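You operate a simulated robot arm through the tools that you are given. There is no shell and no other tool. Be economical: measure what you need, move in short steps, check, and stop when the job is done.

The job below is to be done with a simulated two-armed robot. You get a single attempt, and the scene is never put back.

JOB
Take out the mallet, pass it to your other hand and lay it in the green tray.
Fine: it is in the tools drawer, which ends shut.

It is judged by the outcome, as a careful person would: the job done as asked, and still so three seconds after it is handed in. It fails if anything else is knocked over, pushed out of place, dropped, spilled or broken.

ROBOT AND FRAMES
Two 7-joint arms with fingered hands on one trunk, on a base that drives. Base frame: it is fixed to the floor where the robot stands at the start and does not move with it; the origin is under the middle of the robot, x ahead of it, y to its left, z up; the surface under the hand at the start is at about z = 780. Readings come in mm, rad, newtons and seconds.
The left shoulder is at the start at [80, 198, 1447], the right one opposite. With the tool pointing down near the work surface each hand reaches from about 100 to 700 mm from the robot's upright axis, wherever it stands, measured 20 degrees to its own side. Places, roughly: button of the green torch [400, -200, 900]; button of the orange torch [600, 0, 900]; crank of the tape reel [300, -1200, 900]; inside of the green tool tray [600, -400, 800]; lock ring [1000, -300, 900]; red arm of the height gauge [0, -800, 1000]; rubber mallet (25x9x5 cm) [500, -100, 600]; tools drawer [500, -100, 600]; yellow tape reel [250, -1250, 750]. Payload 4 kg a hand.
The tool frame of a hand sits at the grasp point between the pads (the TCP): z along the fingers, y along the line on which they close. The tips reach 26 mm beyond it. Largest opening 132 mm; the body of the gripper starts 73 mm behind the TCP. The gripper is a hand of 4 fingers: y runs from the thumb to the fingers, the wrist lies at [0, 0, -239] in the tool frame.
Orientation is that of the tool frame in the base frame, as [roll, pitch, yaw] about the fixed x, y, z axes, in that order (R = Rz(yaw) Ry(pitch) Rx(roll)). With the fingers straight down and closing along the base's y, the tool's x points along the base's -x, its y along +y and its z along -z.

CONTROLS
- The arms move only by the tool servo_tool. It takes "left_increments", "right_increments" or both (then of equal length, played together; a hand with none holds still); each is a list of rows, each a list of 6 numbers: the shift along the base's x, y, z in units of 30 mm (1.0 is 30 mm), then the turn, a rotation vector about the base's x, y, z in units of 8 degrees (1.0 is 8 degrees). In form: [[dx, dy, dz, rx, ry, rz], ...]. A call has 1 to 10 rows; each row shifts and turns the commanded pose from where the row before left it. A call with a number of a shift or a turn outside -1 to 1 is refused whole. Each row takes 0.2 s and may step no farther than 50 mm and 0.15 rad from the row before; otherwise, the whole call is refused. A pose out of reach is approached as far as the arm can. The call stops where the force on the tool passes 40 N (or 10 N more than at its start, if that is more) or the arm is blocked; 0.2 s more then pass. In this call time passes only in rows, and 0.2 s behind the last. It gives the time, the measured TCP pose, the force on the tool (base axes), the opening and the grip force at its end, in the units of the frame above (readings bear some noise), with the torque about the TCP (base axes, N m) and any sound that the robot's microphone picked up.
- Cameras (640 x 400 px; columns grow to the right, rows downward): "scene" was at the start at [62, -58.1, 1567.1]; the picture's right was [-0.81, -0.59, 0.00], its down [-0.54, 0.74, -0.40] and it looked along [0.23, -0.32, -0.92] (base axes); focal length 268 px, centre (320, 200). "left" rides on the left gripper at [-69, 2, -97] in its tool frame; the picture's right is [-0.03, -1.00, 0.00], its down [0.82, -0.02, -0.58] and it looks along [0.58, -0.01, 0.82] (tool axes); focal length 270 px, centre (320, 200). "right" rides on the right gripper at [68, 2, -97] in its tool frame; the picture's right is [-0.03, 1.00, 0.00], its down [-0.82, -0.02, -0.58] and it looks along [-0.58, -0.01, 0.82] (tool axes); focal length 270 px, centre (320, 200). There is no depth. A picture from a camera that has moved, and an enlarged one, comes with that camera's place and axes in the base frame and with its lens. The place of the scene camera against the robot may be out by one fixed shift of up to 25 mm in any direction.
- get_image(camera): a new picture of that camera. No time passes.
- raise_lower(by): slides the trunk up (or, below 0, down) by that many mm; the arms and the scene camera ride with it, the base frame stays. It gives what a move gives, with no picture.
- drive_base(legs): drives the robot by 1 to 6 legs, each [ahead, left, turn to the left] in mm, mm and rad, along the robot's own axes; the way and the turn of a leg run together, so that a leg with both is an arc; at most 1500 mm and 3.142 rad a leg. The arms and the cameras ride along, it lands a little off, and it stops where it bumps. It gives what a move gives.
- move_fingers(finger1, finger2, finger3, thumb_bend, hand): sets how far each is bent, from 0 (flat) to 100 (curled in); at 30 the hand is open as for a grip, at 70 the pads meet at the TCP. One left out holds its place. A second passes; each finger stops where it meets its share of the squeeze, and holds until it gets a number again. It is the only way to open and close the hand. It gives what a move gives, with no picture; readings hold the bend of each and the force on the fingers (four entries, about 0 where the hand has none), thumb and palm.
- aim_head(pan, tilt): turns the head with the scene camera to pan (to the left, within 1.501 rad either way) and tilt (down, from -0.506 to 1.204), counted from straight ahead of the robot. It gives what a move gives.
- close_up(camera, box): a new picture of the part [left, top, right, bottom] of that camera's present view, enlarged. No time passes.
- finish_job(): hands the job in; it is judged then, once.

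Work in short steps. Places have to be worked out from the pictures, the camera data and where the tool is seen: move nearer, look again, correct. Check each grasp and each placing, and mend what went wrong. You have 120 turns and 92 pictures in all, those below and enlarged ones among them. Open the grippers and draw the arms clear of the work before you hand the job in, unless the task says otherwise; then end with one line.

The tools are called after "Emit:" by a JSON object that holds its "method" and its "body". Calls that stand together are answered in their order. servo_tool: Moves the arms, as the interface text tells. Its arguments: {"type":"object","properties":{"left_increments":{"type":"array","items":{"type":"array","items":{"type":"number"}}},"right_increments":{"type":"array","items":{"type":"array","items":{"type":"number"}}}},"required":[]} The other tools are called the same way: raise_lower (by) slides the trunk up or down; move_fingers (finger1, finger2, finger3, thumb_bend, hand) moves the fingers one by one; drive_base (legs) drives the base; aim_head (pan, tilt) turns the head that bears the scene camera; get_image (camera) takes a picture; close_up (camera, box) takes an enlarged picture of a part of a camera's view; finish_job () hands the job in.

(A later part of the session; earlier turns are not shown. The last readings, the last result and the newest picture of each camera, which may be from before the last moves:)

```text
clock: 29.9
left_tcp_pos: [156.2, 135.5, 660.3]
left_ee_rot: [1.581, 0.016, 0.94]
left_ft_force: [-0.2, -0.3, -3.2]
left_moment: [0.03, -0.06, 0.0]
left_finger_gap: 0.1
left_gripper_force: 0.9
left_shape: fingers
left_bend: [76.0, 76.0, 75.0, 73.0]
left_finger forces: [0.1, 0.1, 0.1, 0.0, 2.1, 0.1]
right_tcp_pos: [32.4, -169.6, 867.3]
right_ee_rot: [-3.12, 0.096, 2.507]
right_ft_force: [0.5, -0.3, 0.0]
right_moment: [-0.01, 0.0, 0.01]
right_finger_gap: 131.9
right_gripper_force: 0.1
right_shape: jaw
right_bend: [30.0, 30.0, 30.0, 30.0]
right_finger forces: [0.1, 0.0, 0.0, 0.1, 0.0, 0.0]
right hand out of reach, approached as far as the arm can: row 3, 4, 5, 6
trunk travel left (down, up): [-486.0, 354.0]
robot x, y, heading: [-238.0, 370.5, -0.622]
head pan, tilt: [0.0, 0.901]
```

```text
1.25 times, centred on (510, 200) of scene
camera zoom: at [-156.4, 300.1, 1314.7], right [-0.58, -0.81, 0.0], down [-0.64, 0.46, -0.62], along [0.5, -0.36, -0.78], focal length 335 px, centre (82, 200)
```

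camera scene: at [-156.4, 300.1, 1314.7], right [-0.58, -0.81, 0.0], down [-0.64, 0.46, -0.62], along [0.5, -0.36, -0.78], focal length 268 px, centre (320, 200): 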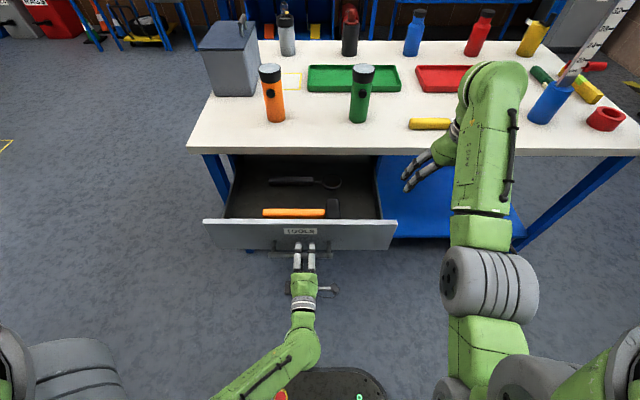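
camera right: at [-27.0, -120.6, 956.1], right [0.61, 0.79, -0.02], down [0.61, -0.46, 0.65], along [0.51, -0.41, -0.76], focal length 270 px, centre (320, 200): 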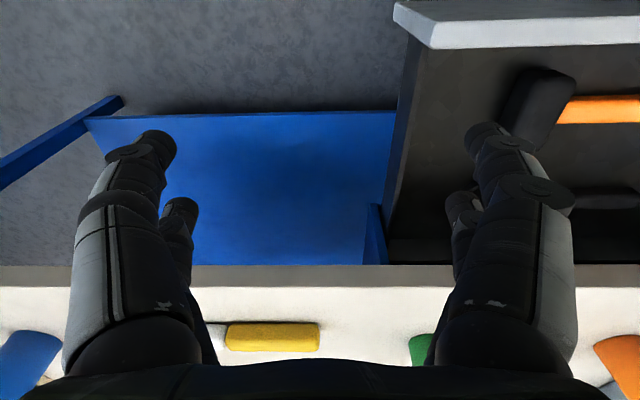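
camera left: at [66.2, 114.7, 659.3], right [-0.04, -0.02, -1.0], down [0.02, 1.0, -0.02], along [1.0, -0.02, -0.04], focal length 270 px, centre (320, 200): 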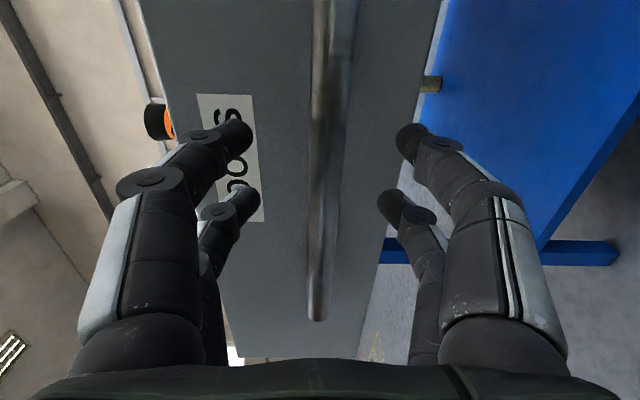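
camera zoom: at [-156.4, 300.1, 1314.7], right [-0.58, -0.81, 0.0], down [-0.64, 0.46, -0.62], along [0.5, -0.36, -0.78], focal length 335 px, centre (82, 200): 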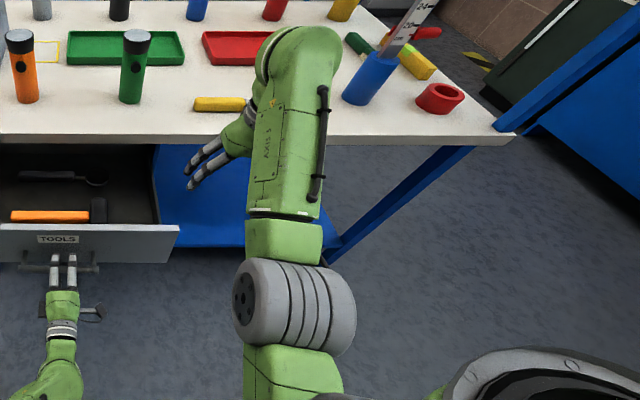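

The arm looks clear of everything; probably it strained at its limit. I lower a little while moving the right hand left, over the mallet's head.

Emit:
{"method": "servo_tool", "body": {"right_increments": [[0.5, 0.2, -0.5, 0, 0, 0], [0.6, 0.6, -0.3, 0.05, 0.07, 0], [0.7, 0.7, -0.3, 0.05, 0.07, 0], [0.7, 0.7, -0.1, 0.05, 0.07, 0], [0.7, 0.7, 0, 0.05, 0.07, 0], [0.7, 0.7, 0, 0.05, 0.07, 0], [0.7, 0.7, 0, 0.05, 0.07, 0], [0.7, 0.7, 0, 0.05, 0.07, 0]]}}

Emit:
{"method": "get_image", "body": {"camera": "scene"}}

Emit:
{"method": "get_image", "body": {"camera": "right"}}

```text
clock: 31.8
left_tcp_pos: [156.5, 135.6, 659.4]
left_ee_rot: [1.582, 0.018, 0.937]
left_ft_force: [0.2, -0.3, -1.6]
left_moment: [0.02, -0.05, -0.02]
left_finger_gap: 0.0
left_gripper_force: 1.1
left_shape: fingers
left_bend: [76.0, 76.0, 75.0, 73.0]
left_finger forces: [0.0, 0.0, 0.0, 0.0, 1.4, 0.1]
right_tcp_pos: [192.0, -19.8, 832.3]
right_ee_rot: [-3.118, 0.008, 2.506]
right_ft_force: [0.3, 0.2, -0.3]
right_moment: [0.02, 0.01, -0.02]
right_finger_gap: 131.7
right_gripper_force: 0.0
right_shape: jaw
right_bend: [30.0, 30.0, 30.0, 30.0]
right_finger forces: [0.0, 0.0, 0.1, 0.1, 0.1, 0.0]
trunk travel left (down, up): [-486.0, 354.0]
robot x, y, heading: [-237.4, 373.0, -0.626]
head pan, tilt: [0.0, 0.901]
```

```text
64 pictures are left
camera scene: at [-155.8, 300.8, 1314.7], right [-0.58, -0.81, 0.0], down [-0.64, 0.46, -0.62], along [0.5, -0.36, -0.78], focal length 268 px, centre (320, 200)
```

scene: 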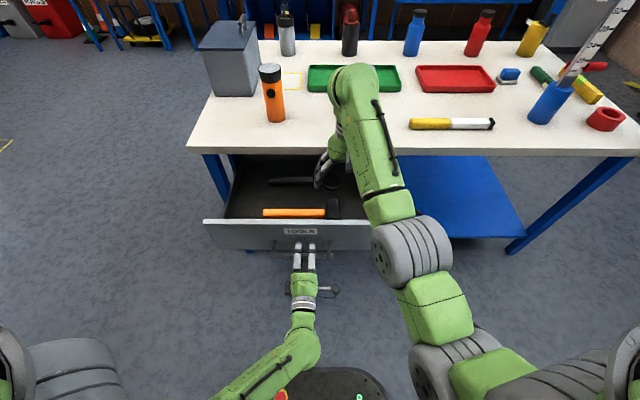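

```text
63 pictures are left
camera right: at [139.0, 25.3, 927.5], right [0.61, 0.79, -0.02], down [0.65, -0.49, 0.59], along [0.45, -0.37, -0.81], focal length 270 px, centre (320, 200)
```

right: 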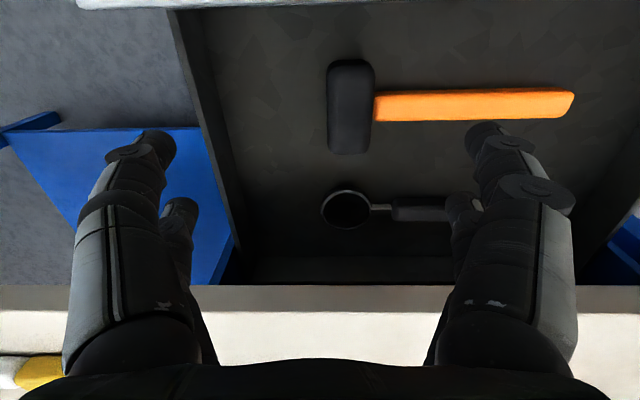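

The head is around (219,-4) and the handle runs along +t at f≈180. Its fingers come in two pairs, and the handle blocks a side grip of the head, so I'll grip the handle close to the head. I yaw the right hand by -90° (so it closes across the handle) while moving over about (258,49).

Emit:
{"method": "servo_tool", "body": {"right_increments": [[0.2, 0.2, 0, 0, 0, -1], [0.2, 0.2, 0, 0, 0, -1], [0.2, 0.2, 0, 0, 0, -1], [0.2, 0.2, 0, 0, 0, -1], [0.2, 0.2, 0, 0, 0, -1], [0.2, 0.2, 0, 0, 0, -1], [0.2, 0.2, 0, 0, 0, -1], [0.2, 0.2, 0, 0, 0, -1], [0.2, 0.2, 0, 0, 0, -1], [0.2, 0.2, 0, 0, 0, -1]]}}

Emit:
{"method": "get_image", "body": {"camera": "right"}}

Emit:
{"method": "get_image", "body": {"camera": "scene"}}

```text
clock: 34.0
left_tcp_pos: [157.2, 135.9, 658.0]
left_ee_rot: [1.581, 0.017, 0.939]
left_ft_force: [1.1, 0.4, -1.5]
left_moment: [-0.03, -0.02, 0.01]
left_finger_gap: 0.3
left_gripper_force: 0.6
left_shape: fingers
left_bend: [76.0, 76.0, 75.0, 73.0]
left_finger forces: [0.1, 0.0, 0.0, 0.1, 1.4, 0.0]
right_tcp_pos: [250.9, 38.9, 832.5]
right_ee_rot: [-3.119, 0.01, 1.107]
right_ft_force: [0.0, 0.9, 0.5]
right_moment: [0.0, 0.0, -0.02]
right_finger_gap: 131.7
right_gripper_force: 0.1
right_shape: jaw
right_bend: [30.0, 30.0, 30.0, 30.0]
right_finger forces: [0.0, 0.0, 0.0, 0.1, 0.1, 0.0]
trunk travel left (down, up): [-486.0, 354.0]
robot x, y, heading: [-240.6, 374.9, -0.624]
head pan, tilt: [0.0, 0.901]
```

```text
62 pictures are left
camera right: at [286.2, 100.1, 927.7], right [0.88, -0.47, -0.02], down [-0.37, -0.72, 0.59], along [-0.29, -0.51, -0.81], focal length 270 px, centre (320, 200)
```

right: 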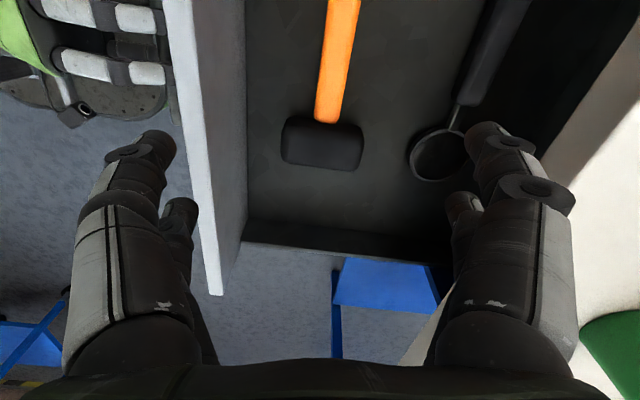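

```text
61 pictures are left
camera scene: at [-156.4, 300.5, 1314.7], right [-0.58, -0.81, 0.0], down [-0.64, 0.46, -0.62], along [0.5, -0.36, -0.78], focal length 268 px, centre (320, 200)
```

scene: 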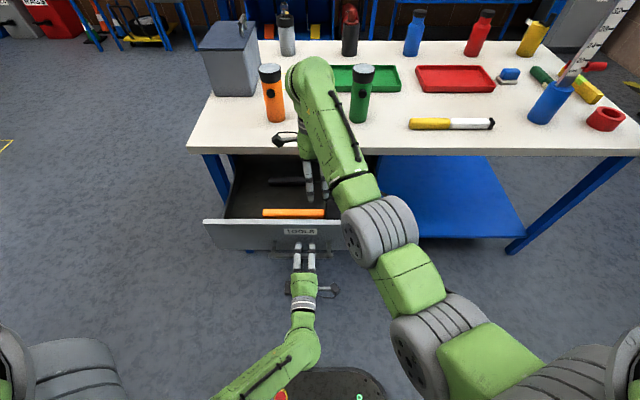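

The handle runs along f≈187 (top about z 628) with the drawer panel's inner face at f≈88, so there is room. I finish the yaw, centre over (262,45), narrow the fingers, and descend most of the way.

Emit:
{"method": "move_fingers", "body": {"hand": "right", "finger1": 48, "finger2": 48, "finger3": 48, "thumb_bend": 48}}

Emit:
{"method": "servo_tool", "body": {"right_increments": [[0.2, 0.09, 0, 0, 0, -0.6], [0.2, 0.09, 0, 0, 0, -0.58], [0, 0, -0.8, 0, 0, 0], [0, 0, -0.8, 0, 0, 0], [0, 0, -0.8, 0, 0, 0], [0, 0, -0.8, 0, 0, 0], [0, 0, -0.8, 0, 0, 0]]}}

Emit:
{"method": "get_image", "body": {"camera": "right"}}

```text
clock: 35.0
left_tcp_pos: [155.1, 134.7, 659.2]
left_ee_rot: [1.581, 0.018, 0.94]
left_ft_force: [-0.1, -0.6, -1.6]
left_moment: [0.01, -0.03, -0.03]
left_finger_gap: 0.1
left_gripper_force: 1.0
left_shape: fingers
left_bend: [76.0, 76.0, 75.0, 73.0]
left_finger forces: [0.1, 0.0, 0.0, 0.0, 1.4, 0.0]
right_tcp_pos: [251.6, 39.6, 831.8]
right_ee_rot: [-3.118, 0.01, 1.11]
right_ft_force: [0.7, 0.6, -1.1]
right_moment: [0.0, -0.01, 0.02]
right_finger_gap: 73.3
right_gripper_force: 0.1
right_shape: fingers
right_bend: [48.0, 48.0, 48.0, 48.0]
right_finger forces: [0.1, 0.2, 0.0, 0.1, 0.0, 0.0]
trunk travel left (down, up): [-486.0, 354.0]
robot x, y, heading: [-238.5, 372.6, -0.629]
head pan, tilt: [0.0, 0.901]
```

```text
clock: 36.5
left_tcp_pos: [156.3, 135.8, 659.2]
left_ee_rot: [1.581, 0.019, 0.938]
left_ft_force: [0.0, -0.6, -0.8]
left_moment: [0.01, -0.04, 0.0]
left_finger_gap: 0.0
left_gripper_force: 0.5
left_shape: fingers
left_bend: [76.0, 76.0, 75.0, 73.0]
left_finger forces: [0.0, 0.1, 0.0, 0.0, 1.2, 0.0]
right_tcp_pos: [262.5, 46.0, 712.2]
right_ee_rot: [-3.119, 0.008, 0.945]
right_ft_force: [0.8, -0.7, 0.6]
right_moment: [0.01, 0.05, 0.0]
right_finger_gap: 73.2
right_gripper_force: 0.0
right_shape: fingers
right_bend: [48.0, 48.0, 48.0, 48.0]
right_finger forces: [0.0, 0.0, 0.0, 0.0, 0.0, 0.0]
trunk travel left (down, up): [-486.0, 354.0]
robot x, y, heading: [-238.8, 370.5, -0.624]
head pan, tilt: [0.0, 0.901]
```

```text
60 pictures are left
camera right: at [306.8, 99.5, 807.5], right [0.8, -0.61, -0.02], down [-0.48, -0.65, 0.59], along [-0.37, -0.46, -0.81], focal length 270 px, centre (320, 200)
```

right: 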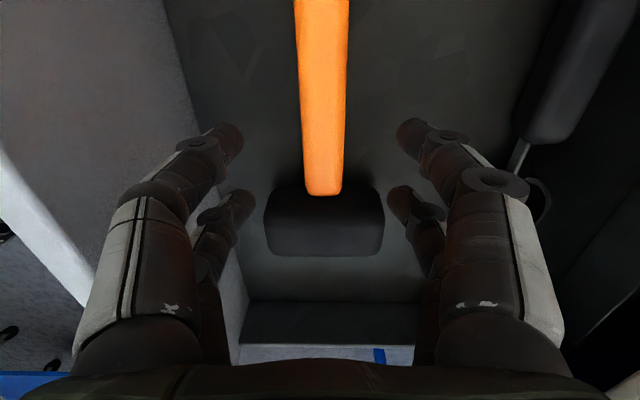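

The handle is centred between the finger pairs. I descend further, slowly near the end.

Emit:
{"method": "servo_tool", "body": {"right_increments": [[0, 0, -0.8, 0, 0, 0], [0, 0, -0.8, 0, 0, 0], [0, 0, -0.5, 0, 0, 0]]}}

Emit:
{"method": "get_image", "body": {"camera": "right"}}

```text
clock: 37.4
left_tcp_pos: [153.5, 137.3, 660.7]
left_ee_rot: [1.579, 0.017, 0.94]
left_ft_force: [2.8, -1.5, -5.5]
left_moment: [0.04, -0.14, 0.02]
left_finger_gap: 0.2
left_gripper_force: 3.3
left_shape: fingers
left_bend: [76.0, 76.0, 75.0, 73.0]
left_finger forces: [0.0, 0.0, 0.0, 0.1, 6.3, 0.1]
right_tcp_pos: [264.5, 43.9, 654.6]
right_ee_rot: [-3.13, 0.008, 0.943]
right_ft_force: [-3.9, -0.8, 24.1]
right_moment: [-0.57, -0.83, -0.12]
right_finger_gap: 70.6
right_gripper_force: 11.7
right_shape: fingers
right_bend: [52.0, 49.0, 48.0, 48.0]
right_finger forces: [15.4, 8.4, 0.1, 0.0, 0.1, 0.1]
trunk travel left (down, up): [-486.0, 354.0]
robot x, y, heading: [-240.3, 376.0, -0.623]
head pan, tilt: [0.0, 0.901]
```

```text
59 pictures are left
camera right: at [306.6, 99.1, 750.7], right [0.8, -0.61, -0.01], down [-0.49, -0.65, 0.58], along [-0.36, -0.46, -0.81], focal length 270 px, centre (320, 200)
```

right: 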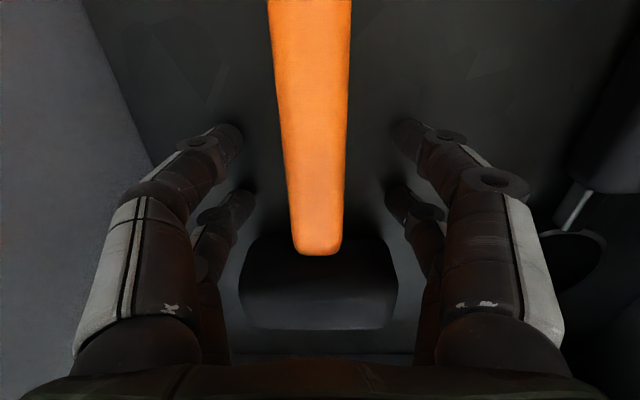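

The finger tips touch the drawer floor (24 N) with the TCP at handle height. I lift 4 mm and close on the handle.

Emit:
{"method": "servo_tool", "body": {"right_increments": [[0, 0, 0.2, 0, 0, 0]]}}

Emit:
{"method": "move_fingers", "body": {"hand": "right", "finger1": 80, "finger2": 80, "finger3": 80, "thumb_bend": 80}}

Emit:
{"method": "get_image", "body": {"camera": "right"}}

```text
clock: 37.8
left_tcp_pos: [155.7, 135.7, 660.4]
left_ee_rot: [1.58, 0.018, 0.939]
left_ft_force: [0.4, -0.3, -1.4]
left_moment: [0.02, -0.07, -0.03]
left_finger_gap: 0.0
left_gripper_force: 1.2
left_shape: fingers
left_bend: [76.0, 76.0, 75.0, 73.0]
left_finger forces: [0.0, 0.1, 0.0, 0.0, 1.8, 0.1]
right_tcp_pos: [262.7, 46.1, 655.9]
right_ee_rot: [-3.121, 0.012, 0.947]
right_ft_force: [-1.1, -2.5, 12.9]
right_moment: [-0.28, -0.6, -0.11]
right_finger_gap: 73.0
right_gripper_force: 6.4
right_shape: fingers
right_bend: [50.0, 48.0, 48.0, 48.0]
right_finger forces: [11.0, 2.2, 0.0, 0.1, 0.0, 0.0]
trunk travel left (down, up): [-486.0, 354.0]
robot x, y, heading: [-236.8, 373.0, -0.622]
head pan, tilt: [0.0, 0.901]
```

```text
clock: 38.8
left_tcp_pos: [156.2, 135.2, 658.7]
left_ee_rot: [1.583, 0.018, 0.94]
left_ft_force: [0.0, 0.2, -0.7]
left_moment: [0.02, -0.03, 0.05]
left_finger_gap: 0.1
left_gripper_force: 0.1
left_shape: fingers
left_bend: [76.0, 76.0, 75.0, 73.0]
left_finger forces: [0.1, 0.0, 0.0, 0.1, 0.1, 0.0]
right_tcp_pos: [261.6, 45.4, 653.7]
right_ee_rot: [-3.118, 0.011, 0.946]
right_ft_force: [0.5, -0.4, -1.5]
right_moment: [-0.07, -0.03, -0.03]
right_finger_gap: 23.1
right_gripper_force: 24.5
right_shape: fingers
right_bend: [68.0, 66.0, 67.0, 65.0]
right_finger forces: [12.4, 12.2, 9.0, 0.0, 16.0, 0.0]
trunk travel left (down, up): [-486.0, 354.0]
robot x, y, heading: [-243.8, 372.6, -0.626]
head pan, tilt: [0.0, 0.901]
```

```text
58 pictures are left
camera right: at [306.8, 99.7, 749.5], right [0.8, -0.61, -0.02], down [-0.48, -0.65, 0.59], along [-0.37, -0.46, -0.81], focal length 270 px, centre (320, 200)
```

right: 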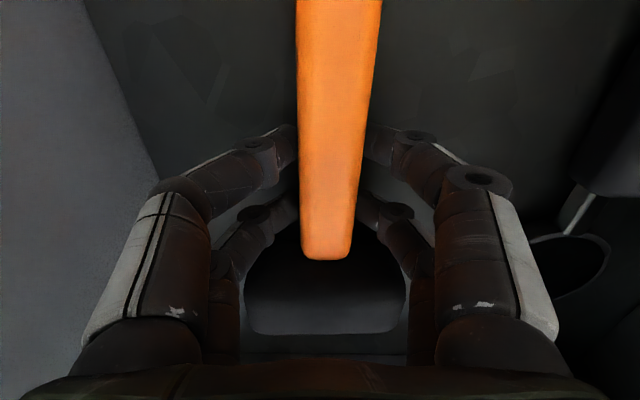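

The handle is held firmly (23 mm, 24 N). I lift slowly and check for droop.

Emit:
{"method": "servo_tool", "body": {"right_increments": [[0, 0, 0.4, 0, 0, 0], [0, 0, 0.5, 0, 0, 0], [0, 0, 0.7, 0, 0, 0]]}}

Emit:
{"method": "get_image", "body": {"camera": "right"}}

```text
clock: 39.5
left_tcp_pos: [156.6, 134.9, 659.2]
left_ee_rot: [1.581, 0.017, 0.938]
left_ft_force: [0.4, -0.3, -0.6]
left_moment: [0.02, -0.02, 0.0]
left_finger_gap: 0.0
left_gripper_force: 0.0
left_shape: fingers
left_bend: [76.0, 76.0, 75.0, 73.0]
left_finger forces: [0.0, 0.0, 0.0, 0.1, 0.1, 0.0]
right_tcp_pos: [263.1, 45.3, 701.9]
right_ee_rot: [-3.119, 0.011, 0.944]
right_ft_force: [-1.0, 0.5, -4.1]
right_moment: [0.08, 0.01, 0.0]
right_finger_gap: 23.2
right_gripper_force: 24.4
right_shape: fingers
right_bend: [67.0, 64.0, 68.0, 64.0]
right_finger forces: [12.8, 12.1, 8.1, 0.0, 16.3, 0.0]
trunk travel left (down, up): [-486.0, 354.0]
robot x, y, heading: [-238.3, 375.2, -0.625]
head pan, tilt: [0.0, 0.901]
```

```text
57 pictures are left
camera right: at [307.8, 99.2, 798.1], right [0.8, -0.61, -0.02], down [-0.48, -0.65, 0.59], along [-0.37, -0.45, -0.81], focal length 270 px, centre (320, 200)
```

right: 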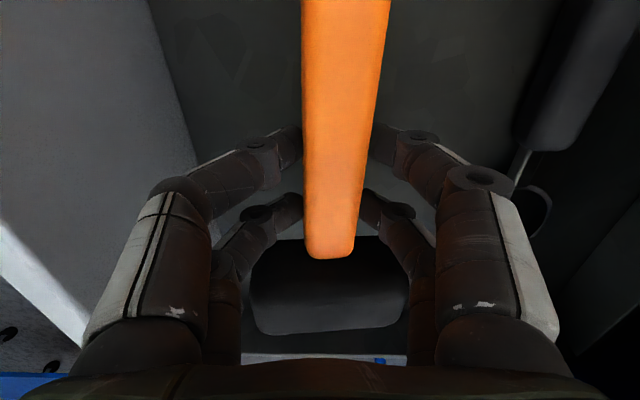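

No droop; weight about 3.7 N. I lift it clear of the drawer rim.

Emit:
{"method": "servo_tool", "body": {"right_increments": [[0, 0, 0.8, 0, 0, 0], [0, 0, 0.8, 0, 0, 0], [0, 0, 0.8, 0, 0, 0], [0, 0, 0.8, 0, 0, 0], [0, 0, 0.8, 0, 0, 0]]}}

Emit:
{"method": "get_image", "body": {"camera": "scene"}}

```text
clock: 40.8
left_tcp_pos: [155.2, 135.6, 657.7]
left_ee_rot: [1.582, 0.018, 0.941]
left_ft_force: [-1.0, -0.1, -0.6]
left_moment: [-0.01, -0.03, 0.03]
left_finger_gap: 0.1
left_gripper_force: 0.0
left_shape: fingers
left_bend: [76.0, 76.0, 75.0, 73.0]
left_finger forces: [0.0, 0.0, 0.1, 0.0, 0.0, 0.0]
right_tcp_pos: [262.7, 44.7, 824.4]
right_ee_rot: [-3.116, 0.01, 0.946]
right_ft_force: [0.1, -0.8, -4.6]
right_moment: [0.04, -0.04, -0.02]
right_finger_gap: 22.7
right_gripper_force: 24.6
right_shape: fingers
right_bend: [67.0, 64.0, 68.0, 65.0]
right_finger forces: [12.8, 12.0, 8.1, 0.0, 16.2, 0.0]
trunk travel left (down, up): [-486.0, 354.0]
robot x, y, heading: [-238.1, 375.2, -0.626]
head pan, tilt: [0.0, 0.901]
```

```text
56 pictures are left
camera scene: at [-156.7, 300.4, 1314.7], right [-0.58, -0.81, 0.0], down [-0.64, 0.46, -0.62], along [0.5, -0.36, -0.78], focal length 268 px, centre (320, 200)
```

scene: 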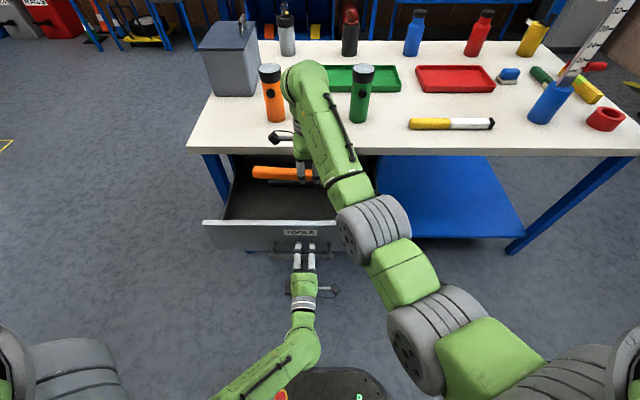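

The mallet is out. Next I close the drawer with the left hand; I look at how the hooked hand sits at the bar.

Emit:
{"method": "get_image", "body": {"camera": "left"}}

```text
55 pictures are left
camera left: at [38.7, 137.7, 663.5], right [-0.03, -0.03, -1.0], down [0.02, 1.0, -0.03], along [1.0, -0.02, -0.03], focal length 270 px, centre (320, 200)
```

left: 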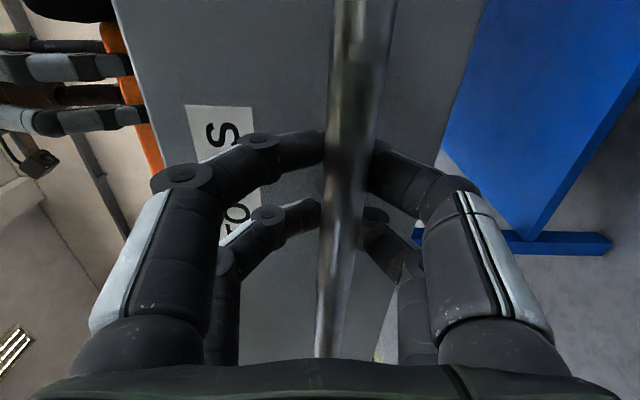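

The bar is captured inside the closed fingers, so I can push the drawer in with the finger tips. I push 140 mm first.

Emit:
{"method": "servo_tool", "body": {"left_increments": [[0.3, -0.22, 0, 0, 0, 0], [0.5, -0.36, 0, 0, 0, 0], [0.65, -0.47, 0, 0, 0, 0], [0.65, -0.47, 0, 0, 0, 0], [0.65, -0.47, 0, 0, 0, 0], [0.65, -0.47, 0, 0, 0, 0], [0.65, -0.47, 0, 0, 0, 0]]}}

Emit:
{"method": "get_image", "body": {"camera": "scene"}}

```text
clock: 42.4
left_tcp_pos: [279.6, 46.2, 657.7]
left_ee_rot: [1.583, 0.016, 0.94]
left_ft_force: [1.1, -0.2, -0.3]
left_moment: [0.0, 0.01, -0.03]
left_finger_gap: 0.1
left_gripper_force: 0.5
left_shape: fingers
left_bend: [76.0, 76.0, 75.0, 73.0]
left_finger forces: [0.0, 0.1, 0.1, 0.0, 0.5, 0.0]
right_tcp_pos: [264.0, 44.3, 823.3]
right_ee_rot: [-3.118, 0.01, 0.946]
right_ft_force: [0.2, 0.2, -3.6]
right_moment: [0.05, -0.01, 0.01]
right_finger_gap: 22.9
right_gripper_force: 24.6
right_shape: fingers
right_bend: [67.0, 64.0, 68.0, 65.0]
right_finger forces: [12.8, 12.0, 8.2, 0.0, 16.2, 0.0]
trunk travel left (down, up): [-486.0, 354.0]
robot x, y, heading: [-239.7, 373.3, -0.623]
head pan, tilt: [0.0, 0.901]
```

```text
54 pictures are left
camera scene: at [-155.7, 299.4, 1314.6], right [-0.58, -0.81, 0.0], down [-0.64, 0.46, -0.62], along [0.5, -0.36, -0.78], focal length 268 px, centre (320, 200)
```

scene: 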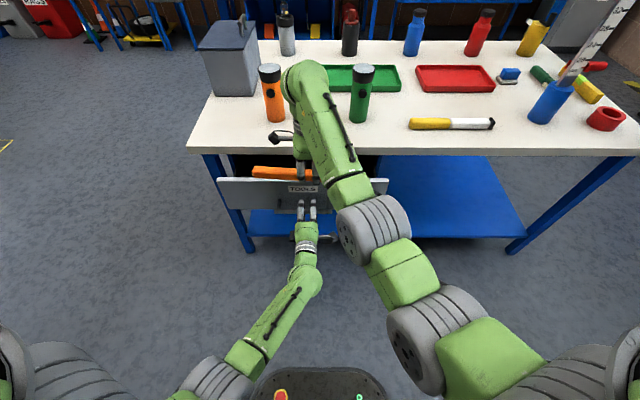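

The drawer is sliding in smoothly. I continue pushing until resistance shows.

Emit:
{"method": "servo_tool", "body": {"left_increments": [[0.5, -0.36, 0, 0, 0, 0], [0.5, -0.36, 0, 0, 0, 0], [0.5, -0.36, 0, 0, 0, 0], [0.4, -0.29, 0, 0, 0, 0], [0.2, -0.145, 0, 0, 0, 0], [0.2, -0.145, 0, 0, 0, 0], [0.2, -0.145, 0, 0, 0, 0]]}}

Emit:
{"method": "close_up", "body": {"camera": "scene", "box": [200, 140, 400, 265]}}

```text
clock: 44.0
left_tcp_pos: [352.6, -6.6, 657.6]
left_ee_rot: [1.585, 0.015, 0.94]
left_ft_force: [0.6, 0.7, 0.3]
left_moment: [0.0, -0.02, 0.0]
left_finger_gap: 0.1
left_gripper_force: 0.1
left_shape: fingers
left_bend: [76.0, 76.0, 75.0, 73.0]
left_finger forces: [0.0, 0.1, 0.0, 0.1, 0.0, 0.0]
right_tcp_pos: [263.3, 44.0, 822.2]
right_ee_rot: [-3.118, 0.011, 0.946]
right_ft_force: [0.3, 0.0, -4.4]
right_moment: [0.08, -0.01, 0.0]
right_finger_gap: 23.1
right_gripper_force: 24.8
right_shape: fingers
right_bend: [67.0, 64.0, 68.0, 65.0]
right_finger forces: [12.8, 12.0, 8.0, 0.0, 16.2, 0.1]
trunk travel left (down, up): [-486.0, 354.0]
robot x, y, heading: [-242.9, 376.6, -0.627]
head pan, tilt: [0.0, 0.901]
```

```text
3.20 times, centred on (300, 202) of scene
camera zoom: at [-156.0, 299.8, 1314.7], right [-0.58, -0.81, 0.0], down [-0.64, 0.46, -0.62], along [0.5, -0.36, -0.78], focal length 858 px, centre (384, 192)
```

zoom: 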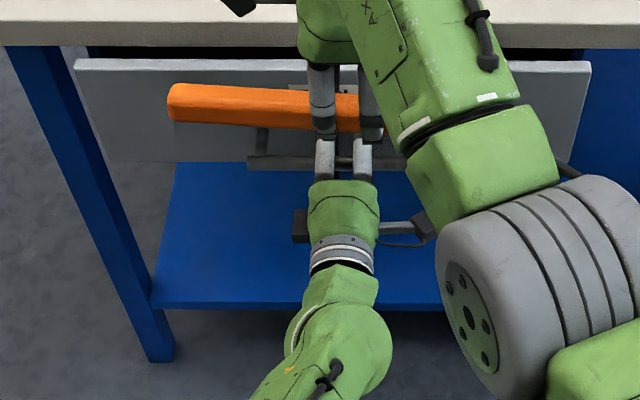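

Nearly shut; a small gap under the table remains. I push on in small steps.

Emit:
{"method": "servo_tool", "body": {"left_increments": [[0.2, -0.145, 0, 0, 0, 0], [0.2, -0.145, 0, 0, 0, 0], [0.2, -0.145, 0, 0, 0, 0], [0.2, -0.145, 0, 0, 0, 0], [0.2, -0.145, 0, 0, 0, 0], [0.2, -0.145, 0, 0, 0, 0], [0.2, -0.145, 0, 0, 0, 0]]}}

Emit:
{"method": "close_up", "body": {"camera": "scene", "box": [200, 140, 400, 265]}}

```text
clock: 45.3
left_tcp_pos: [378.5, -26.5, 651.3]
left_ee_rot: [1.592, 0.012, 0.935]
left_ft_force: [-20.7, 18.9, 8.4]
left_moment: [-0.17, -0.11, -0.21]
left_finger_gap: 0.1
left_gripper_force: 0.0
left_shape: fingers
left_bend: [77.0, 76.0, 76.0, 77.0]
left_finger forces: [0.1, 0.0, 0.0, 0.1, 0.1, 0.0]
right_tcp_pos: [260.1, 45.1, 822.9]
right_ee_rot: [-3.12, 0.01, 0.946]
right_ft_force: [0.2, -0.5, -4.8]
right_moment: [0.08, 0.0, -0.02]
right_finger_gap: 23.0
right_gripper_force: 25.0
right_shape: fingers
right_bend: [67.0, 64.0, 68.0, 65.0]
right_finger forces: [12.9, 12.0, 8.2, 0.0, 16.2, 0.1]
trunk travel left (down, up): [-486.0, 354.0]
robot x, y, heading: [-242.0, 370.1, -0.621]
head pan, tilt: [0.0, 0.901]
stopped in row 6 (left hand): the force on the tool passed its limit at 46 N (the readings are from after the stop); the commanded pose is now the measured one
```

```text
3.20 times, centred on (300, 202) of scene
camera zoom: at [-160.0, 303.0, 1315.2], right [-0.58, -0.81, 0.0], down [-0.64, 0.46, -0.62], along [0.51, -0.36, -0.78], focal length 858 px, centre (384, 192)
```

zoom: 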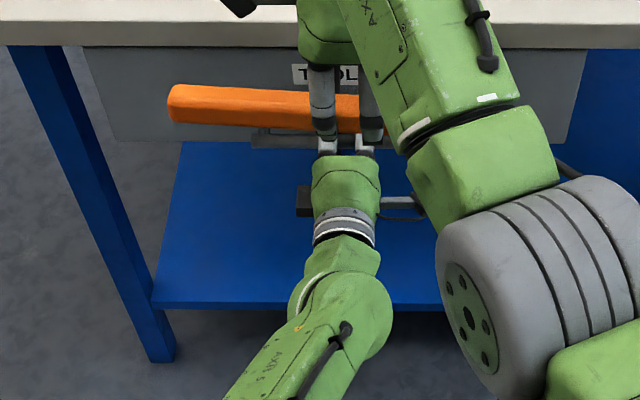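

The drawer hit its stop and looks fully shut. I ease off 4 mm, open the left fingers around the bar, and withdraw straight back.

Emit:
{"method": "servo_tool", "body": {"left_increments": [[-0.12, 0.09, 0.05, 0, 0, 0]]}}

Emit:
{"method": "move_fingers", "body": {"hand": "left", "finger1": 46, "finger2": 46, "finger3": 46, "thumb_bend": 46}}

Emit:
{"method": "servo_tool", "body": {"left_increments": [[-0.4, 0.29, 0, 0, 0, 0], [-0.4, 0.29, 0, 0, 0, 0], [-0.5, 0.36, 0, 0, 0, 0], [-0.6, 0.43, 0, 0, 0, 0], [-0.6, 0.43, 0, 0, 0, 0]]}}

Emit:
{"method": "close_up", "body": {"camera": "scene", "box": [200, 140, 400, 265]}}

```text
clock: 45.7
left_tcp_pos: [376.9, -25.7, 651.6]
left_ee_rot: [1.593, 0.013, 0.937]
left_ft_force: [-5.7, 4.0, 2.4]
left_moment: [-0.03, 0.0, -0.1]
left_finger_gap: 0.0
left_gripper_force: 0.0
left_shape: fingers
left_bend: [76.0, 76.0, 76.0, 75.0]
left_finger forces: [0.1, 0.0, 0.1, 0.0, 0.0, 0.0]
right_tcp_pos: [263.3, 44.4, 821.9]
right_ee_rot: [-3.118, 0.011, 0.946]
right_ft_force: [-0.9, 0.2, -4.2]
right_moment: [0.05, 0.04, 0.05]
right_finger_gap: 23.2
right_gripper_force: 24.5
right_shape: fingers
right_bend: [67.0, 64.0, 68.0, 65.0]
right_finger forces: [12.8, 12.0, 8.1, 0.0, 16.2, 0.0]
trunk travel left (down, up): [-486.0, 354.0]
robot x, y, heading: [-239.1, 376.0, -0.628]
head pan, tilt: [0.0, 0.901]
```

```text
clock: 46.1
left_tcp_pos: [369.9, -19.4, 638.3]
left_ee_rot: [1.616, 0.001, 0.931]
left_ft_force: [-40.2, 29.1, -4.4]
left_moment: [-1.16, -1.62, 0.16]
left_finger_gap: 73.9
left_gripper_force: 25.2
left_shape: fingers
left_bend: [54.0, 55.0, 46.0, 46.0]
left_finger forces: [21.8, 27.8, 0.0, 0.1, 0.0, 0.1]
right_tcp_pos: [261.4, 47.4, 822.8]
right_ee_rot: [-3.12, 0.009, 0.947]
right_ft_force: [-0.3, 0.1, -4.9]
right_moment: [0.07, 0.0, 0.01]
right_finger_gap: 22.6
right_gripper_force: 24.6
right_shape: fingers
right_bend: [67.0, 64.0, 68.0, 65.0]
right_finger forces: [12.8, 12.0, 8.0, 0.1, 16.2, 0.0]
trunk travel left (down, up): [-486.0, 354.0]
robot x, y, heading: [-242.5, 377.9, -0.622]
head pan, tilt: [0.0, 0.901]
stopped (left hand): the force on the tool passed its limit at 47 N (the readings are from after the stop); the commanded pose is now the measured one
```

```text
clock: 47.3
left_tcp_pos: [300.0, 30.5, 648.3]
left_ee_rot: [1.601, 0.01, 0.934]
left_ft_force: [0.5, 0.7, 0.7]
left_moment: [-0.02, -0.02, -0.01]
left_finger_gap: 79.2
left_gripper_force: 0.0
left_shape: fingers
left_bend: [46.0, 46.0, 46.0, 46.0]
left_finger forces: [0.1, 0.0, 0.0, 0.0, 0.1, 0.0]
right_tcp_pos: [263.2, 45.7, 823.2]
right_ee_rot: [-3.121, 0.011, 0.946]
right_ft_force: [-0.9, 0.2, -3.3]
right_moment: [0.04, -0.03, 0.01]
right_finger_gap: 22.9
right_gripper_force: 24.0
right_shape: fingers
right_bend: [67.0, 64.0, 68.0, 65.0]
right_finger forces: [12.9, 11.9, 8.1, 0.1, 16.3, 0.1]
trunk travel left (down, up): [-486.0, 354.0]
robot x, y, heading: [-240.1, 372.8, -0.618]
head pan, tilt: [0.0, 0.901]
```

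```text
3.20 times, centred on (300, 202) of scene
camera zoom: at [-157.9, 301.5, 1314.8], right [-0.58, -0.81, 0.0], down [-0.64, 0.46, -0.62], along [0.5, -0.36, -0.78], focal length 858 px, centre (384, 192)
```

zoom: 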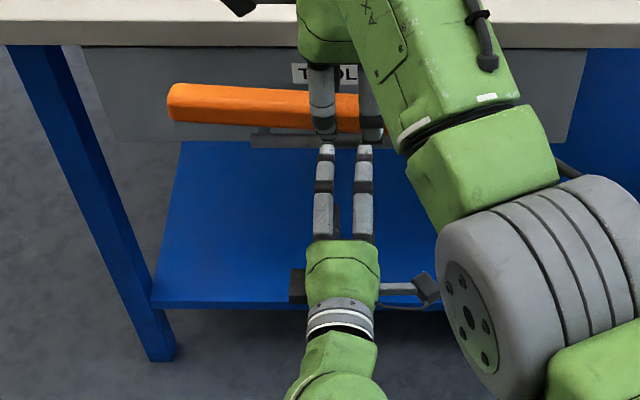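

The left hand is free and the drawer remains shut. I back the left hand off a bit more, then raise the trunk and drive back to have free room for the handover.

Emit:
{"method": "servo_tool", "body": {"left_increments": [[-0.6, 0.43, 0, 0, 0, 0], [-0.6, 0.43, 0, 0, 0, 0], [-0.6, 0.43, 0, 0, 0, 0]]}}

Emit:
{"method": "drive_base", "body": {"legs": [[-250, 0, 0]]}}

Emit:
{"method": "raise_lower", "body": {"by": 250}}

Emit:
{"method": "get_image", "body": {"camera": "scene"}}

```text
clock: 48.1
left_tcp_pos: [246.5, 68.5, 645.4]
left_ee_rot: [1.604, 0.006, 0.934]
left_ft_force: [-0.3, -0.2, 0.5]
left_moment: [-0.02, 0.03, -0.01]
left_finger_gap: 79.2
left_gripper_force: 0.0
left_shape: fingers
left_bend: [46.0, 46.0, 46.0, 46.0]
left_finger forces: [0.0, 0.0, 0.0, 0.1, 0.0, 0.0]
right_tcp_pos: [262.9, 46.1, 822.8]
right_ee_rot: [-3.12, 0.012, 0.946]
right_ft_force: [0.6, 0.4, -3.9]
right_moment: [0.05, -0.04, 0.0]
right_finger_gap: 22.9
right_gripper_force: 24.5
right_shape: fingers
right_bend: [67.0, 64.0, 68.0, 65.0]
right_finger forces: [12.9, 12.0, 8.0, 0.1, 16.3, 0.1]
trunk travel left (down, up): [-486.0, 354.0]
robot x, y, heading: [-240.6, 370.3, -0.622]
head pan, tilt: [0.0, 0.901]
```

```text
clock: 50.0
left_tcp_pos: [41.2, 217.8, 645.7]
left_ee_rot: [1.604, 0.008, 0.935]
left_ft_force: [-0.5, 0.3, -0.5]
left_moment: [0.02, -0.01, 0.05]
left_finger_gap: 79.0
left_gripper_force: 0.1
left_shape: fingers
left_bend: [46.0, 46.0, 46.0, 46.0]
left_finger forces: [0.1, 0.0, 0.1, 0.0, 0.0, 0.0]
right_tcp_pos: [58.5, 191.9, 822.2]
right_ee_rot: [-3.116, 0.01, 0.947]
right_ft_force: [-0.2, 0.0, -4.4]
right_moment: [0.06, -0.04, 0.0]
right_finger_gap: 23.0
right_gripper_force: 24.2
right_shape: fingers
right_bend: [67.0, 64.0, 68.0, 65.0]
right_finger forces: [12.8, 11.9, 8.0, 0.1, 16.3, 0.1]
trunk travel left (down, up): [-486.0, 354.0]
robot x, y, heading: [-443.1, 518.3, -0.629]
head pan, tilt: [0.0, 0.901]
```

```text
clock: 52.5
left_tcp_pos: [41.0, 217.6, 895.4]
left_ee_rot: [1.605, 0.01, 0.936]
left_ft_force: [0.2, -0.1, 0.1]
left_moment: [-0.02, -0.01, 0.0]
left_finger_gap: 79.1
left_gripper_force: 0.1
left_shape: fingers
left_bend: [46.0, 46.0, 46.0, 46.0]
left_finger forces: [0.0, 0.0, 0.0, 0.0, 0.0, 0.0]
right_tcp_pos: [58.7, 192.3, 1073.4]
right_ee_rot: [-3.117, 0.01, 0.945]
right_ft_force: [-0.5, 0.4, -4.4]
right_moment: [0.1, 0.01, -0.01]
right_finger_gap: 23.0
right_gripper_force: 24.6
right_shape: fingers
right_bend: [67.0, 64.0, 68.0, 65.0]
right_finger forces: [12.8, 11.9, 8.1, 0.0, 16.3, 0.1]
trunk travel left (down, up): [-736.0, 104.0]
robot x, y, heading: [-445.3, 521.2, -0.624]
head pan, tilt: [0.0, 0.901]
```

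```text
50 pictures are left
camera scene: at [-361.7, 447.9, 1564.6], right [-0.58, -0.81, 0.0], down [-0.64, 0.46, -0.62], along [0.5, -0.36, -0.78], focal length 268 px, centre (320, 200)
```

scene: 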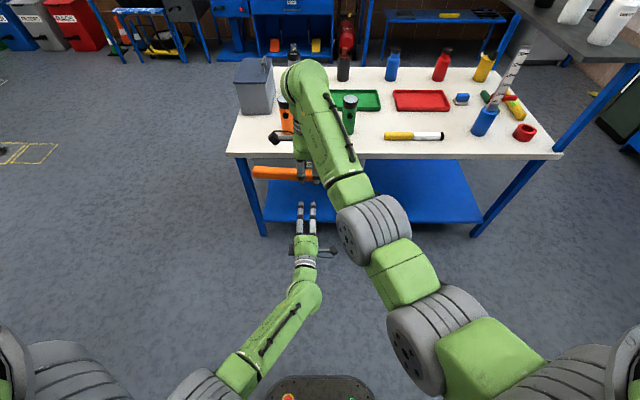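

Both arms are now free in the open. I turn the mallet to point forwards (right yaw +90°) while drawing it nearer, and shift the left hand out to the left.

Emit:
{"method": "servo_tool", "body": {"right_increments": [[-0.5, 0.18, 0, 0, 0, 1], [-0.5, 0.18, 0, 0, 0, 1], [-0.5, 0.18, 0, 0, 0, 1], [-0.5, 0.18, 0, 0, 0, 1], [-0.5, 0.18, 0, 0, 0, 1], [-0.5, 0.18, 0, 0, 0, 1], [-0.5, 0.18, 0, 0, 0, 1], [-0.5, 0.18, 0, 0, 0, 1], [-0.5, 0.18, 0, 0, 0, 1], [-0.5, 0.18, 0, 0, 0, 1]], "left_increments": [[0.29, 0.4, 0, 0, 0, 0], [0.29, 0.4, 0, 0, 0, 0], [0.29, 0.4, 0, 0, 0, 0], [0.29, 0.4, 0, 0, 0, 0], [0.29, 0.4, 0, 0, 0, 0], [0.29, 0.4, 0, 0, 0, 0], [0.29, 0.4, 0, 0, 0, 0], [0.29, 0.4, 0, 0, 0, 0], [0.29, 0.4, 0, 0, 0, 0], [0.29, 0.4, 0, 0, 0, 0]]}}

Emit:
{"method": "get_image", "body": {"camera": "scene"}}

```text
clock: 54.7
left_tcp_pos: [128.6, 336.6, 894.7]
left_ee_rot: [1.603, 0.006, 0.936]
left_ft_force: [-0.5, 0.0, 1.2]
left_moment: [0.0, -0.02, -0.04]
left_finger_gap: 79.0
left_gripper_force: 0.1
left_shape: fingers
left_bend: [46.0, 46.0, 46.0, 46.0]
left_finger forces: [0.0, 0.0, 0.0, 0.0, 0.0, 0.1]
right_tcp_pos: [-74.4, 241.7, 1056.7]
right_ee_rot: [-3.121, 0.01, 2.346]
right_ft_force: [0.1, -0.1, -3.9]
right_moment: [0.07, 0.06, -0.02]
right_finger_gap: 23.0
right_gripper_force: 24.7
right_shape: fingers
right_bend: [67.0, 64.0, 68.0, 65.0]
right_finger forces: [12.9, 11.9, 8.1, 0.0, 16.3, 0.0]
right hand out of reach, approached as far as the arm can: row 8, 9, 10
trunk travel left (down, up): [-736.0, 104.0]
robot x, y, heading: [-444.5, 517.7, -0.623]
head pan, tilt: [0.0, 0.901]
```

```text
49 pictures are left
camera scene: at [-362.3, 448.2, 1564.8], right [-0.58, -0.81, 0.0], down [-0.64, 0.46, -0.62], along [0.5, -0.36, -0.78], focal length 268 px, centre (320, 200)
```

scene: 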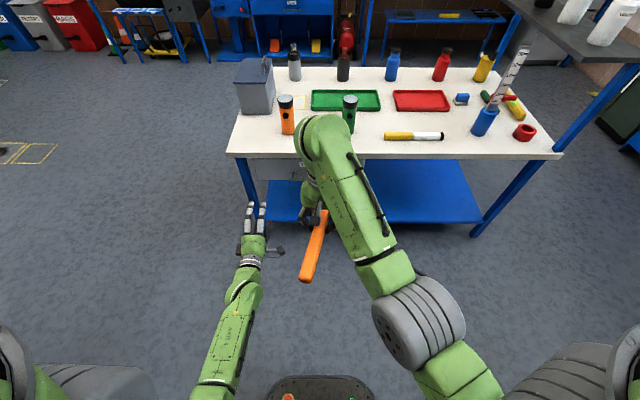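

The right hand neared its upper reach limit, so I lower it to about z 960 and finish the yaw, while the left hand rolls back.

Emit:
{"method": "servo_tool", "body": {"right_increments": [[0, 0, -0.8, 0, 0, 0.3], [0, 0, -0.8, 0, 0, 0.3], [0, 0, -0.8, 0, 0, 0.3], [0, 0, -0.5, 0, 0, 0.3], [0, 0, -0.3, 0, 0, 0], [0, 0, 0, 0, 0, 0], [0, 0, 0, 0, 0, 0], [0, 0, 0, 0, 0, 0], [0, 0, 0, 0, 0, 0], [0, 0, 0, 0, 0, 0]], "left_increments": [[0, 0, 0, -0.81, 0.586, 0], [0, 0, 0, -0.81, 0.586, 0], [0, 0, 0, -0.81, 0.586, 0], [0, 0, 0, -0.81, 0.586, 0], [0, 0, 0, -0.81, 0.586, 0], [0, 0, 0, -0.81, 0.586, 0], [0, 0, 0, -0.81, 0.586, 0], [0, 0, 0, -0.81, 0.586, 0], [0, 0, 0, -0.81, 0.586, 0], [0, 0, 0, -0.81, 0.586, 0]]}}

Emit:
{"method": "servo_tool", "body": {"left_increments": [[0, 0, 0, -0.81, 0.586, 0], [0, 0, 0.2, 0.586, 0.81, 0], [0, 0, 0.2, 0.586, 0.81, 0], [0, 0, 0.2, 0.586, 0.81, 0], [0, 0, 0.2, 0.586, 0.81, 0], [0, 0, 0.2, 0.586, 0.81, 0], [0, 0, 0.2, 0.586, 0.81, 0], [0, 0, 0.2, 0.586, 0.81, 0], [0, 0, 0.2, 0.586, 0.81, 0]]}}

Emit:
{"method": "get_image", "body": {"camera": "scene"}}

```text
clock: 56.9
left_tcp_pos: [127.9, 336.9, 897.7]
left_ee_rot: [1.546, 1.406, 0.89]
left_ft_force: [0.7, 0.0, 0.2]
left_moment: [-0.01, -0.01, 0.01]
left_finger_gap: 79.1
left_gripper_force: 0.0
left_shape: fingers
left_bend: [46.0, 46.0, 46.0, 46.0]
left_finger forces: [0.0, 0.0, 0.0, 0.0, 0.0, 0.0]
right_tcp_pos: [-73.7, 244.4, 957.7]
right_ee_rot: [-3.12, 0.01, 2.511]
right_ft_force: [0.2, -0.9, -4.6]
right_moment: [0.05, 0.09, 0.0]
right_finger_gap: 23.0
right_gripper_force: 24.6
right_shape: fingers
right_bend: [67.0, 64.0, 68.0, 65.0]
right_finger forces: [12.9, 11.8, 8.1, 0.1, 16.2, 0.0]
trunk travel left (down, up): [-736.0, 104.0]
robot x, y, heading: [-444.3, 517.1, -0.628]
head pan, tilt: [0.0, 0.901]
```

```text
clock: 58.9
left_tcp_pos: [133.3, 339.6, 937.4]
left_ee_rot: [3.136, 0.558, 2.483]
left_ft_force: [-0.2, 0.3, 0.5]
left_moment: [-0.01, 0.0, -0.02]
left_finger_gap: 79.0
left_gripper_force: 0.0
left_shape: fingers
left_bend: [46.0, 46.0, 46.0, 46.0]
left_finger forces: [0.0, 0.0, 0.0, 0.0, 0.1, 0.0]
left hand out of reach, approached as far as the arm can: row 4
right_tcp_pos: [-72.9, 242.5, 956.3]
right_ee_rot: [-3.119, 0.008, 2.509]
right_ft_force: [0.3, -0.7, -4.4]
right_moment: [0.01, 0.08, 0.02]
right_finger_gap: 22.8
right_gripper_force: 24.1
right_shape: fingers
right_bend: [67.0, 64.0, 68.0, 65.0]
right_finger forces: [12.9, 11.7, 8.0, 0.0, 16.2, 0.1]
trunk travel left (down, up): [-736.0, 104.0]
robot x, y, heading: [-445.7, 523.8, -0.622]
head pan, tilt: [0.0, 0.901]
```

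```text
48 pictures are left
camera scene: at [-361.2, 447.3, 1564.6], right [-0.58, -0.81, 0.0], down [-0.64, 0.46, -0.62], along [0.5, -0.36, -0.78], focal length 268 px, centre (320, 200)
```

scene: 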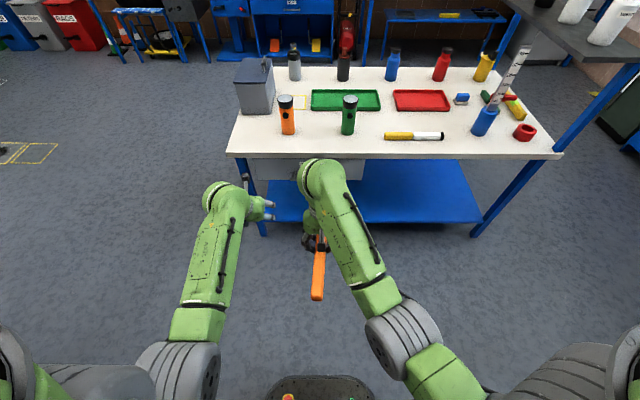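

Left hand needs about 32° more tilt; I go past vertical by ~24° so that its wrist leans forward, away from the right hand. Meanwhile I lower the right hand 90 mm and open the left fingers fully.

Emit:
{"method": "servo_tool", "body": {"right_increments": [[0, 0, -0.5, 0, 0, 0], [0, 0, -0.5, 0, 0, 0], [0, 0, -0.5, 0, 0, 0], [0, 0, -0.5, 0, 0, 0], [0, 0, -0.5, 0, 0, 0], [0, 0, -0.5, 0, 0, 0], [0, 0, 0, 0, 0, 0]], "left_increments": [[0, 0, 0.4, 0.586, 0.81, 0], [0, 0, 0.4, 0.586, 0.81, 0], [0, 0, 0.4, 0.586, 0.81, 0], [0, 0, 0, 0.586, 0.81, 0], [0, 0, 0, 0.586, 0.81, 0], [0, 0, 0, 0.586, 0.81, 0], [0, 0, 0, 0.586, 0.81, 0]]}}

Emit:
{"method": "move_fingers", "body": {"hand": "left", "finger1": 30, "finger2": 30, "finger3": 30, "thumb_bend": 30}}

Emit:
{"method": "get_image", "body": {"camera": "left"}}

Emit:
{"method": "get_image", "body": {"camera": "scene"}}

```text
clock: 60.5
left_tcp_pos: [133.5, 340.5, 974.0]
left_ee_rot: [-3.123, -0.418, 2.486]
left_ft_force: [0.1, -0.1, -0.3]
left_moment: [0.03, -0.01, 0.04]
left_finger_gap: 79.1
left_gripper_force: 0.0
left_shape: fingers
left_bend: [46.0, 46.0, 46.0, 46.0]
left_finger forces: [0.1, 0.0, 0.0, 0.1, 0.1, 0.0]
right_tcp_pos: [-73.2, 241.9, 869.5]
right_ee_rot: [-3.117, 0.009, 2.507]
right_ft_force: [-0.5, -0.9, -4.3]
right_moment: [0.01, 0.07, 0.01]
right_finger_gap: 23.0
right_gripper_force: 25.3
right_shape: fingers
right_bend: [67.0, 64.0, 68.0, 65.0]
right_finger forces: [12.9, 11.9, 8.1, 0.0, 16.2, 0.0]
trunk travel left (down, up): [-736.0, 104.0]
robot x, y, heading: [-444.6, 523.3, -0.625]
head pan, tilt: [0.0, 0.901]
```

```text
clock: 61.5
left_tcp_pos: [132.8, 340.9, 973.7]
left_ee_rot: [-3.121, -0.415, 2.484]
left_ft_force: [-0.4, 0.8, -0.7]
left_moment: [0.0, 0.0, 0.0]
left_finger_gap: 132.3
left_gripper_force: 0.0
left_shape: fingers
left_bend: [30.0, 30.0, 30.0, 30.0]
left_finger forces: [0.1, 0.0, 0.0, 0.0, 0.1, 0.0]
right_tcp_pos: [-74.4, 243.7, 869.4]
right_ee_rot: [-3.118, 0.011, 2.51]
right_ft_force: [0.3, 0.0, -3.2]
right_moment: [0.02, 0.08, -0.01]
right_finger_gap: 22.9
right_gripper_force: 24.7
right_shape: fingers
right_bend: [67.0, 64.0, 68.0, 65.0]
right_finger forces: [12.9, 11.9, 8.2, 0.0, 16.2, 0.1]
trunk travel left (down, up): [-736.0, 104.0]
robot x, y, heading: [-446.1, 523.5, -0.622]
head pan, tilt: [0.0, 0.901]
```

```text
47 pictures are left
camera left: at [216.5, 282.4, 1035.5], right [-0.58, -0.81, 0.01], down [-0.41, 0.31, 0.86], along [-0.7, 0.5, -0.51], focal length 270 px, centre (320, 200)
```

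left: 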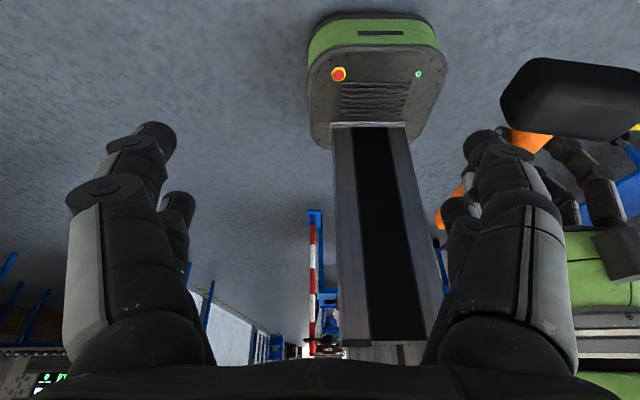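

```text
46 pictures are left
camera scene: at [-362.2, 448.3, 1564.7], right [-0.58, -0.81, 0.0], down [-0.64, 0.46, -0.62], along [0.5, -0.36, -0.78], focal length 268 px, centre (320, 200)
```

scene: 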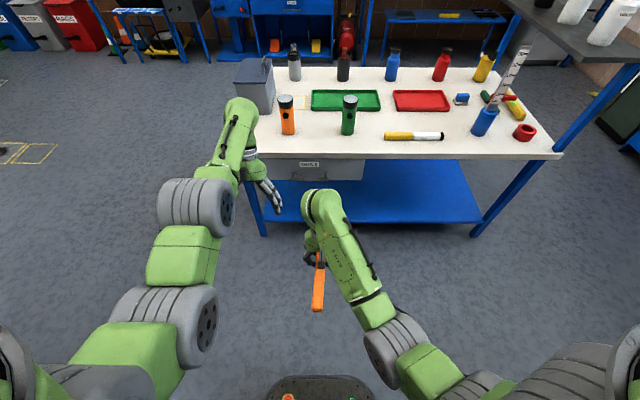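

The mallet head is at about (-13,203,869). I shift the left hand right by ~197 mm, to stand off 100 mm from the head along its tool axis.

Emit:
{"method": "servo_tool", "body": {"left_increments": [[-0.47, -0.67, 0, 0, 0, 0], [-0.47, -0.67, 0, 0, 0, 0], [-0.47, -0.67, 0, 0, 0, 0], [-0.47, -0.67, 0, 0, 0, 0], [-0.47, -0.67, -0.1, 0, 0, 0], [-0.47, -0.67, -0.1, 0, 0, 0], [-0.47, -0.67, -0.1, 0, 0, 0], [-0.47, -0.67, -0.1, 0, 0, 0]]}}

Emit:
{"method": "get_image", "body": {"camera": "left"}}

Emit:
{"method": "get_image", "body": {"camera": "scene"}}

```text
clock: 63.3
left_tcp_pos: [18.7, 179.3, 963.5]
left_ee_rot: [-3.122, -0.416, 2.488]
left_ft_force: [-0.1, -0.5, -0.3]
left_moment: [-0.01, -0.01, -0.01]
left_finger_gap: 132.5
left_gripper_force: 0.1
left_shape: fingers
left_bend: [30.0, 30.0, 30.0, 30.0]
left_finger forces: [0.0, 0.0, 0.0, 0.0, 0.0, 0.0]
right_tcp_pos: [-74.6, 242.7, 869.0]
right_ee_rot: [-3.118, 0.009, 2.509]
right_ft_force: [0.9, -1.1, -3.9]
right_moment: [0.07, 0.04, -0.01]
right_finger_gap: 23.1
right_gripper_force: 24.3
right_shape: fingers
right_bend: [67.0, 64.0, 68.0, 65.0]
right_finger forces: [13.0, 11.8, 8.2, 0.0, 16.2, 0.0]
trunk travel left (down, up): [-736.0, 104.0]
robot x, y, heading: [-446.3, 523.5, -0.622]
head pan, tilt: [0.0, 0.901]
```

```text
45 pictures are left
camera left: at [102.7, 119.8, 1024.3], right [-0.58, -0.81, 0.01], down [-0.41, 0.3, 0.86], along [-0.7, 0.5, -0.51], focal length 270 px, centre (320, 200)
```

left: 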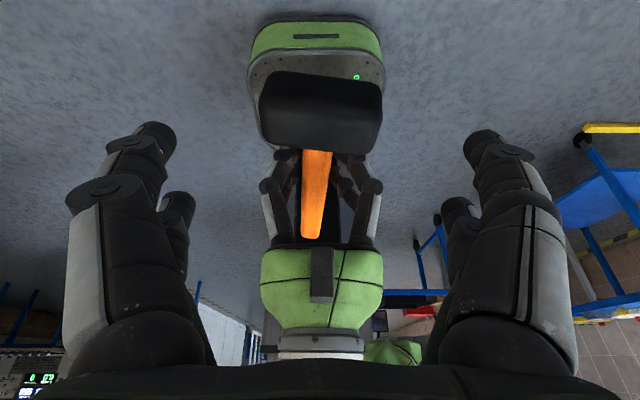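

```text
44 pictures are left
camera scene: at [-362.7, 446.6, 1564.7], right [-0.58, -0.81, 0.0], down [-0.64, 0.46, -0.62], along [0.5, -0.36, -0.78], focal length 268 px, centre (320, 200)
```

scene: 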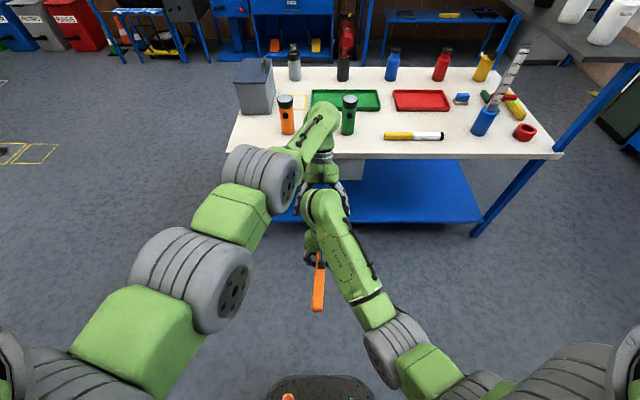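

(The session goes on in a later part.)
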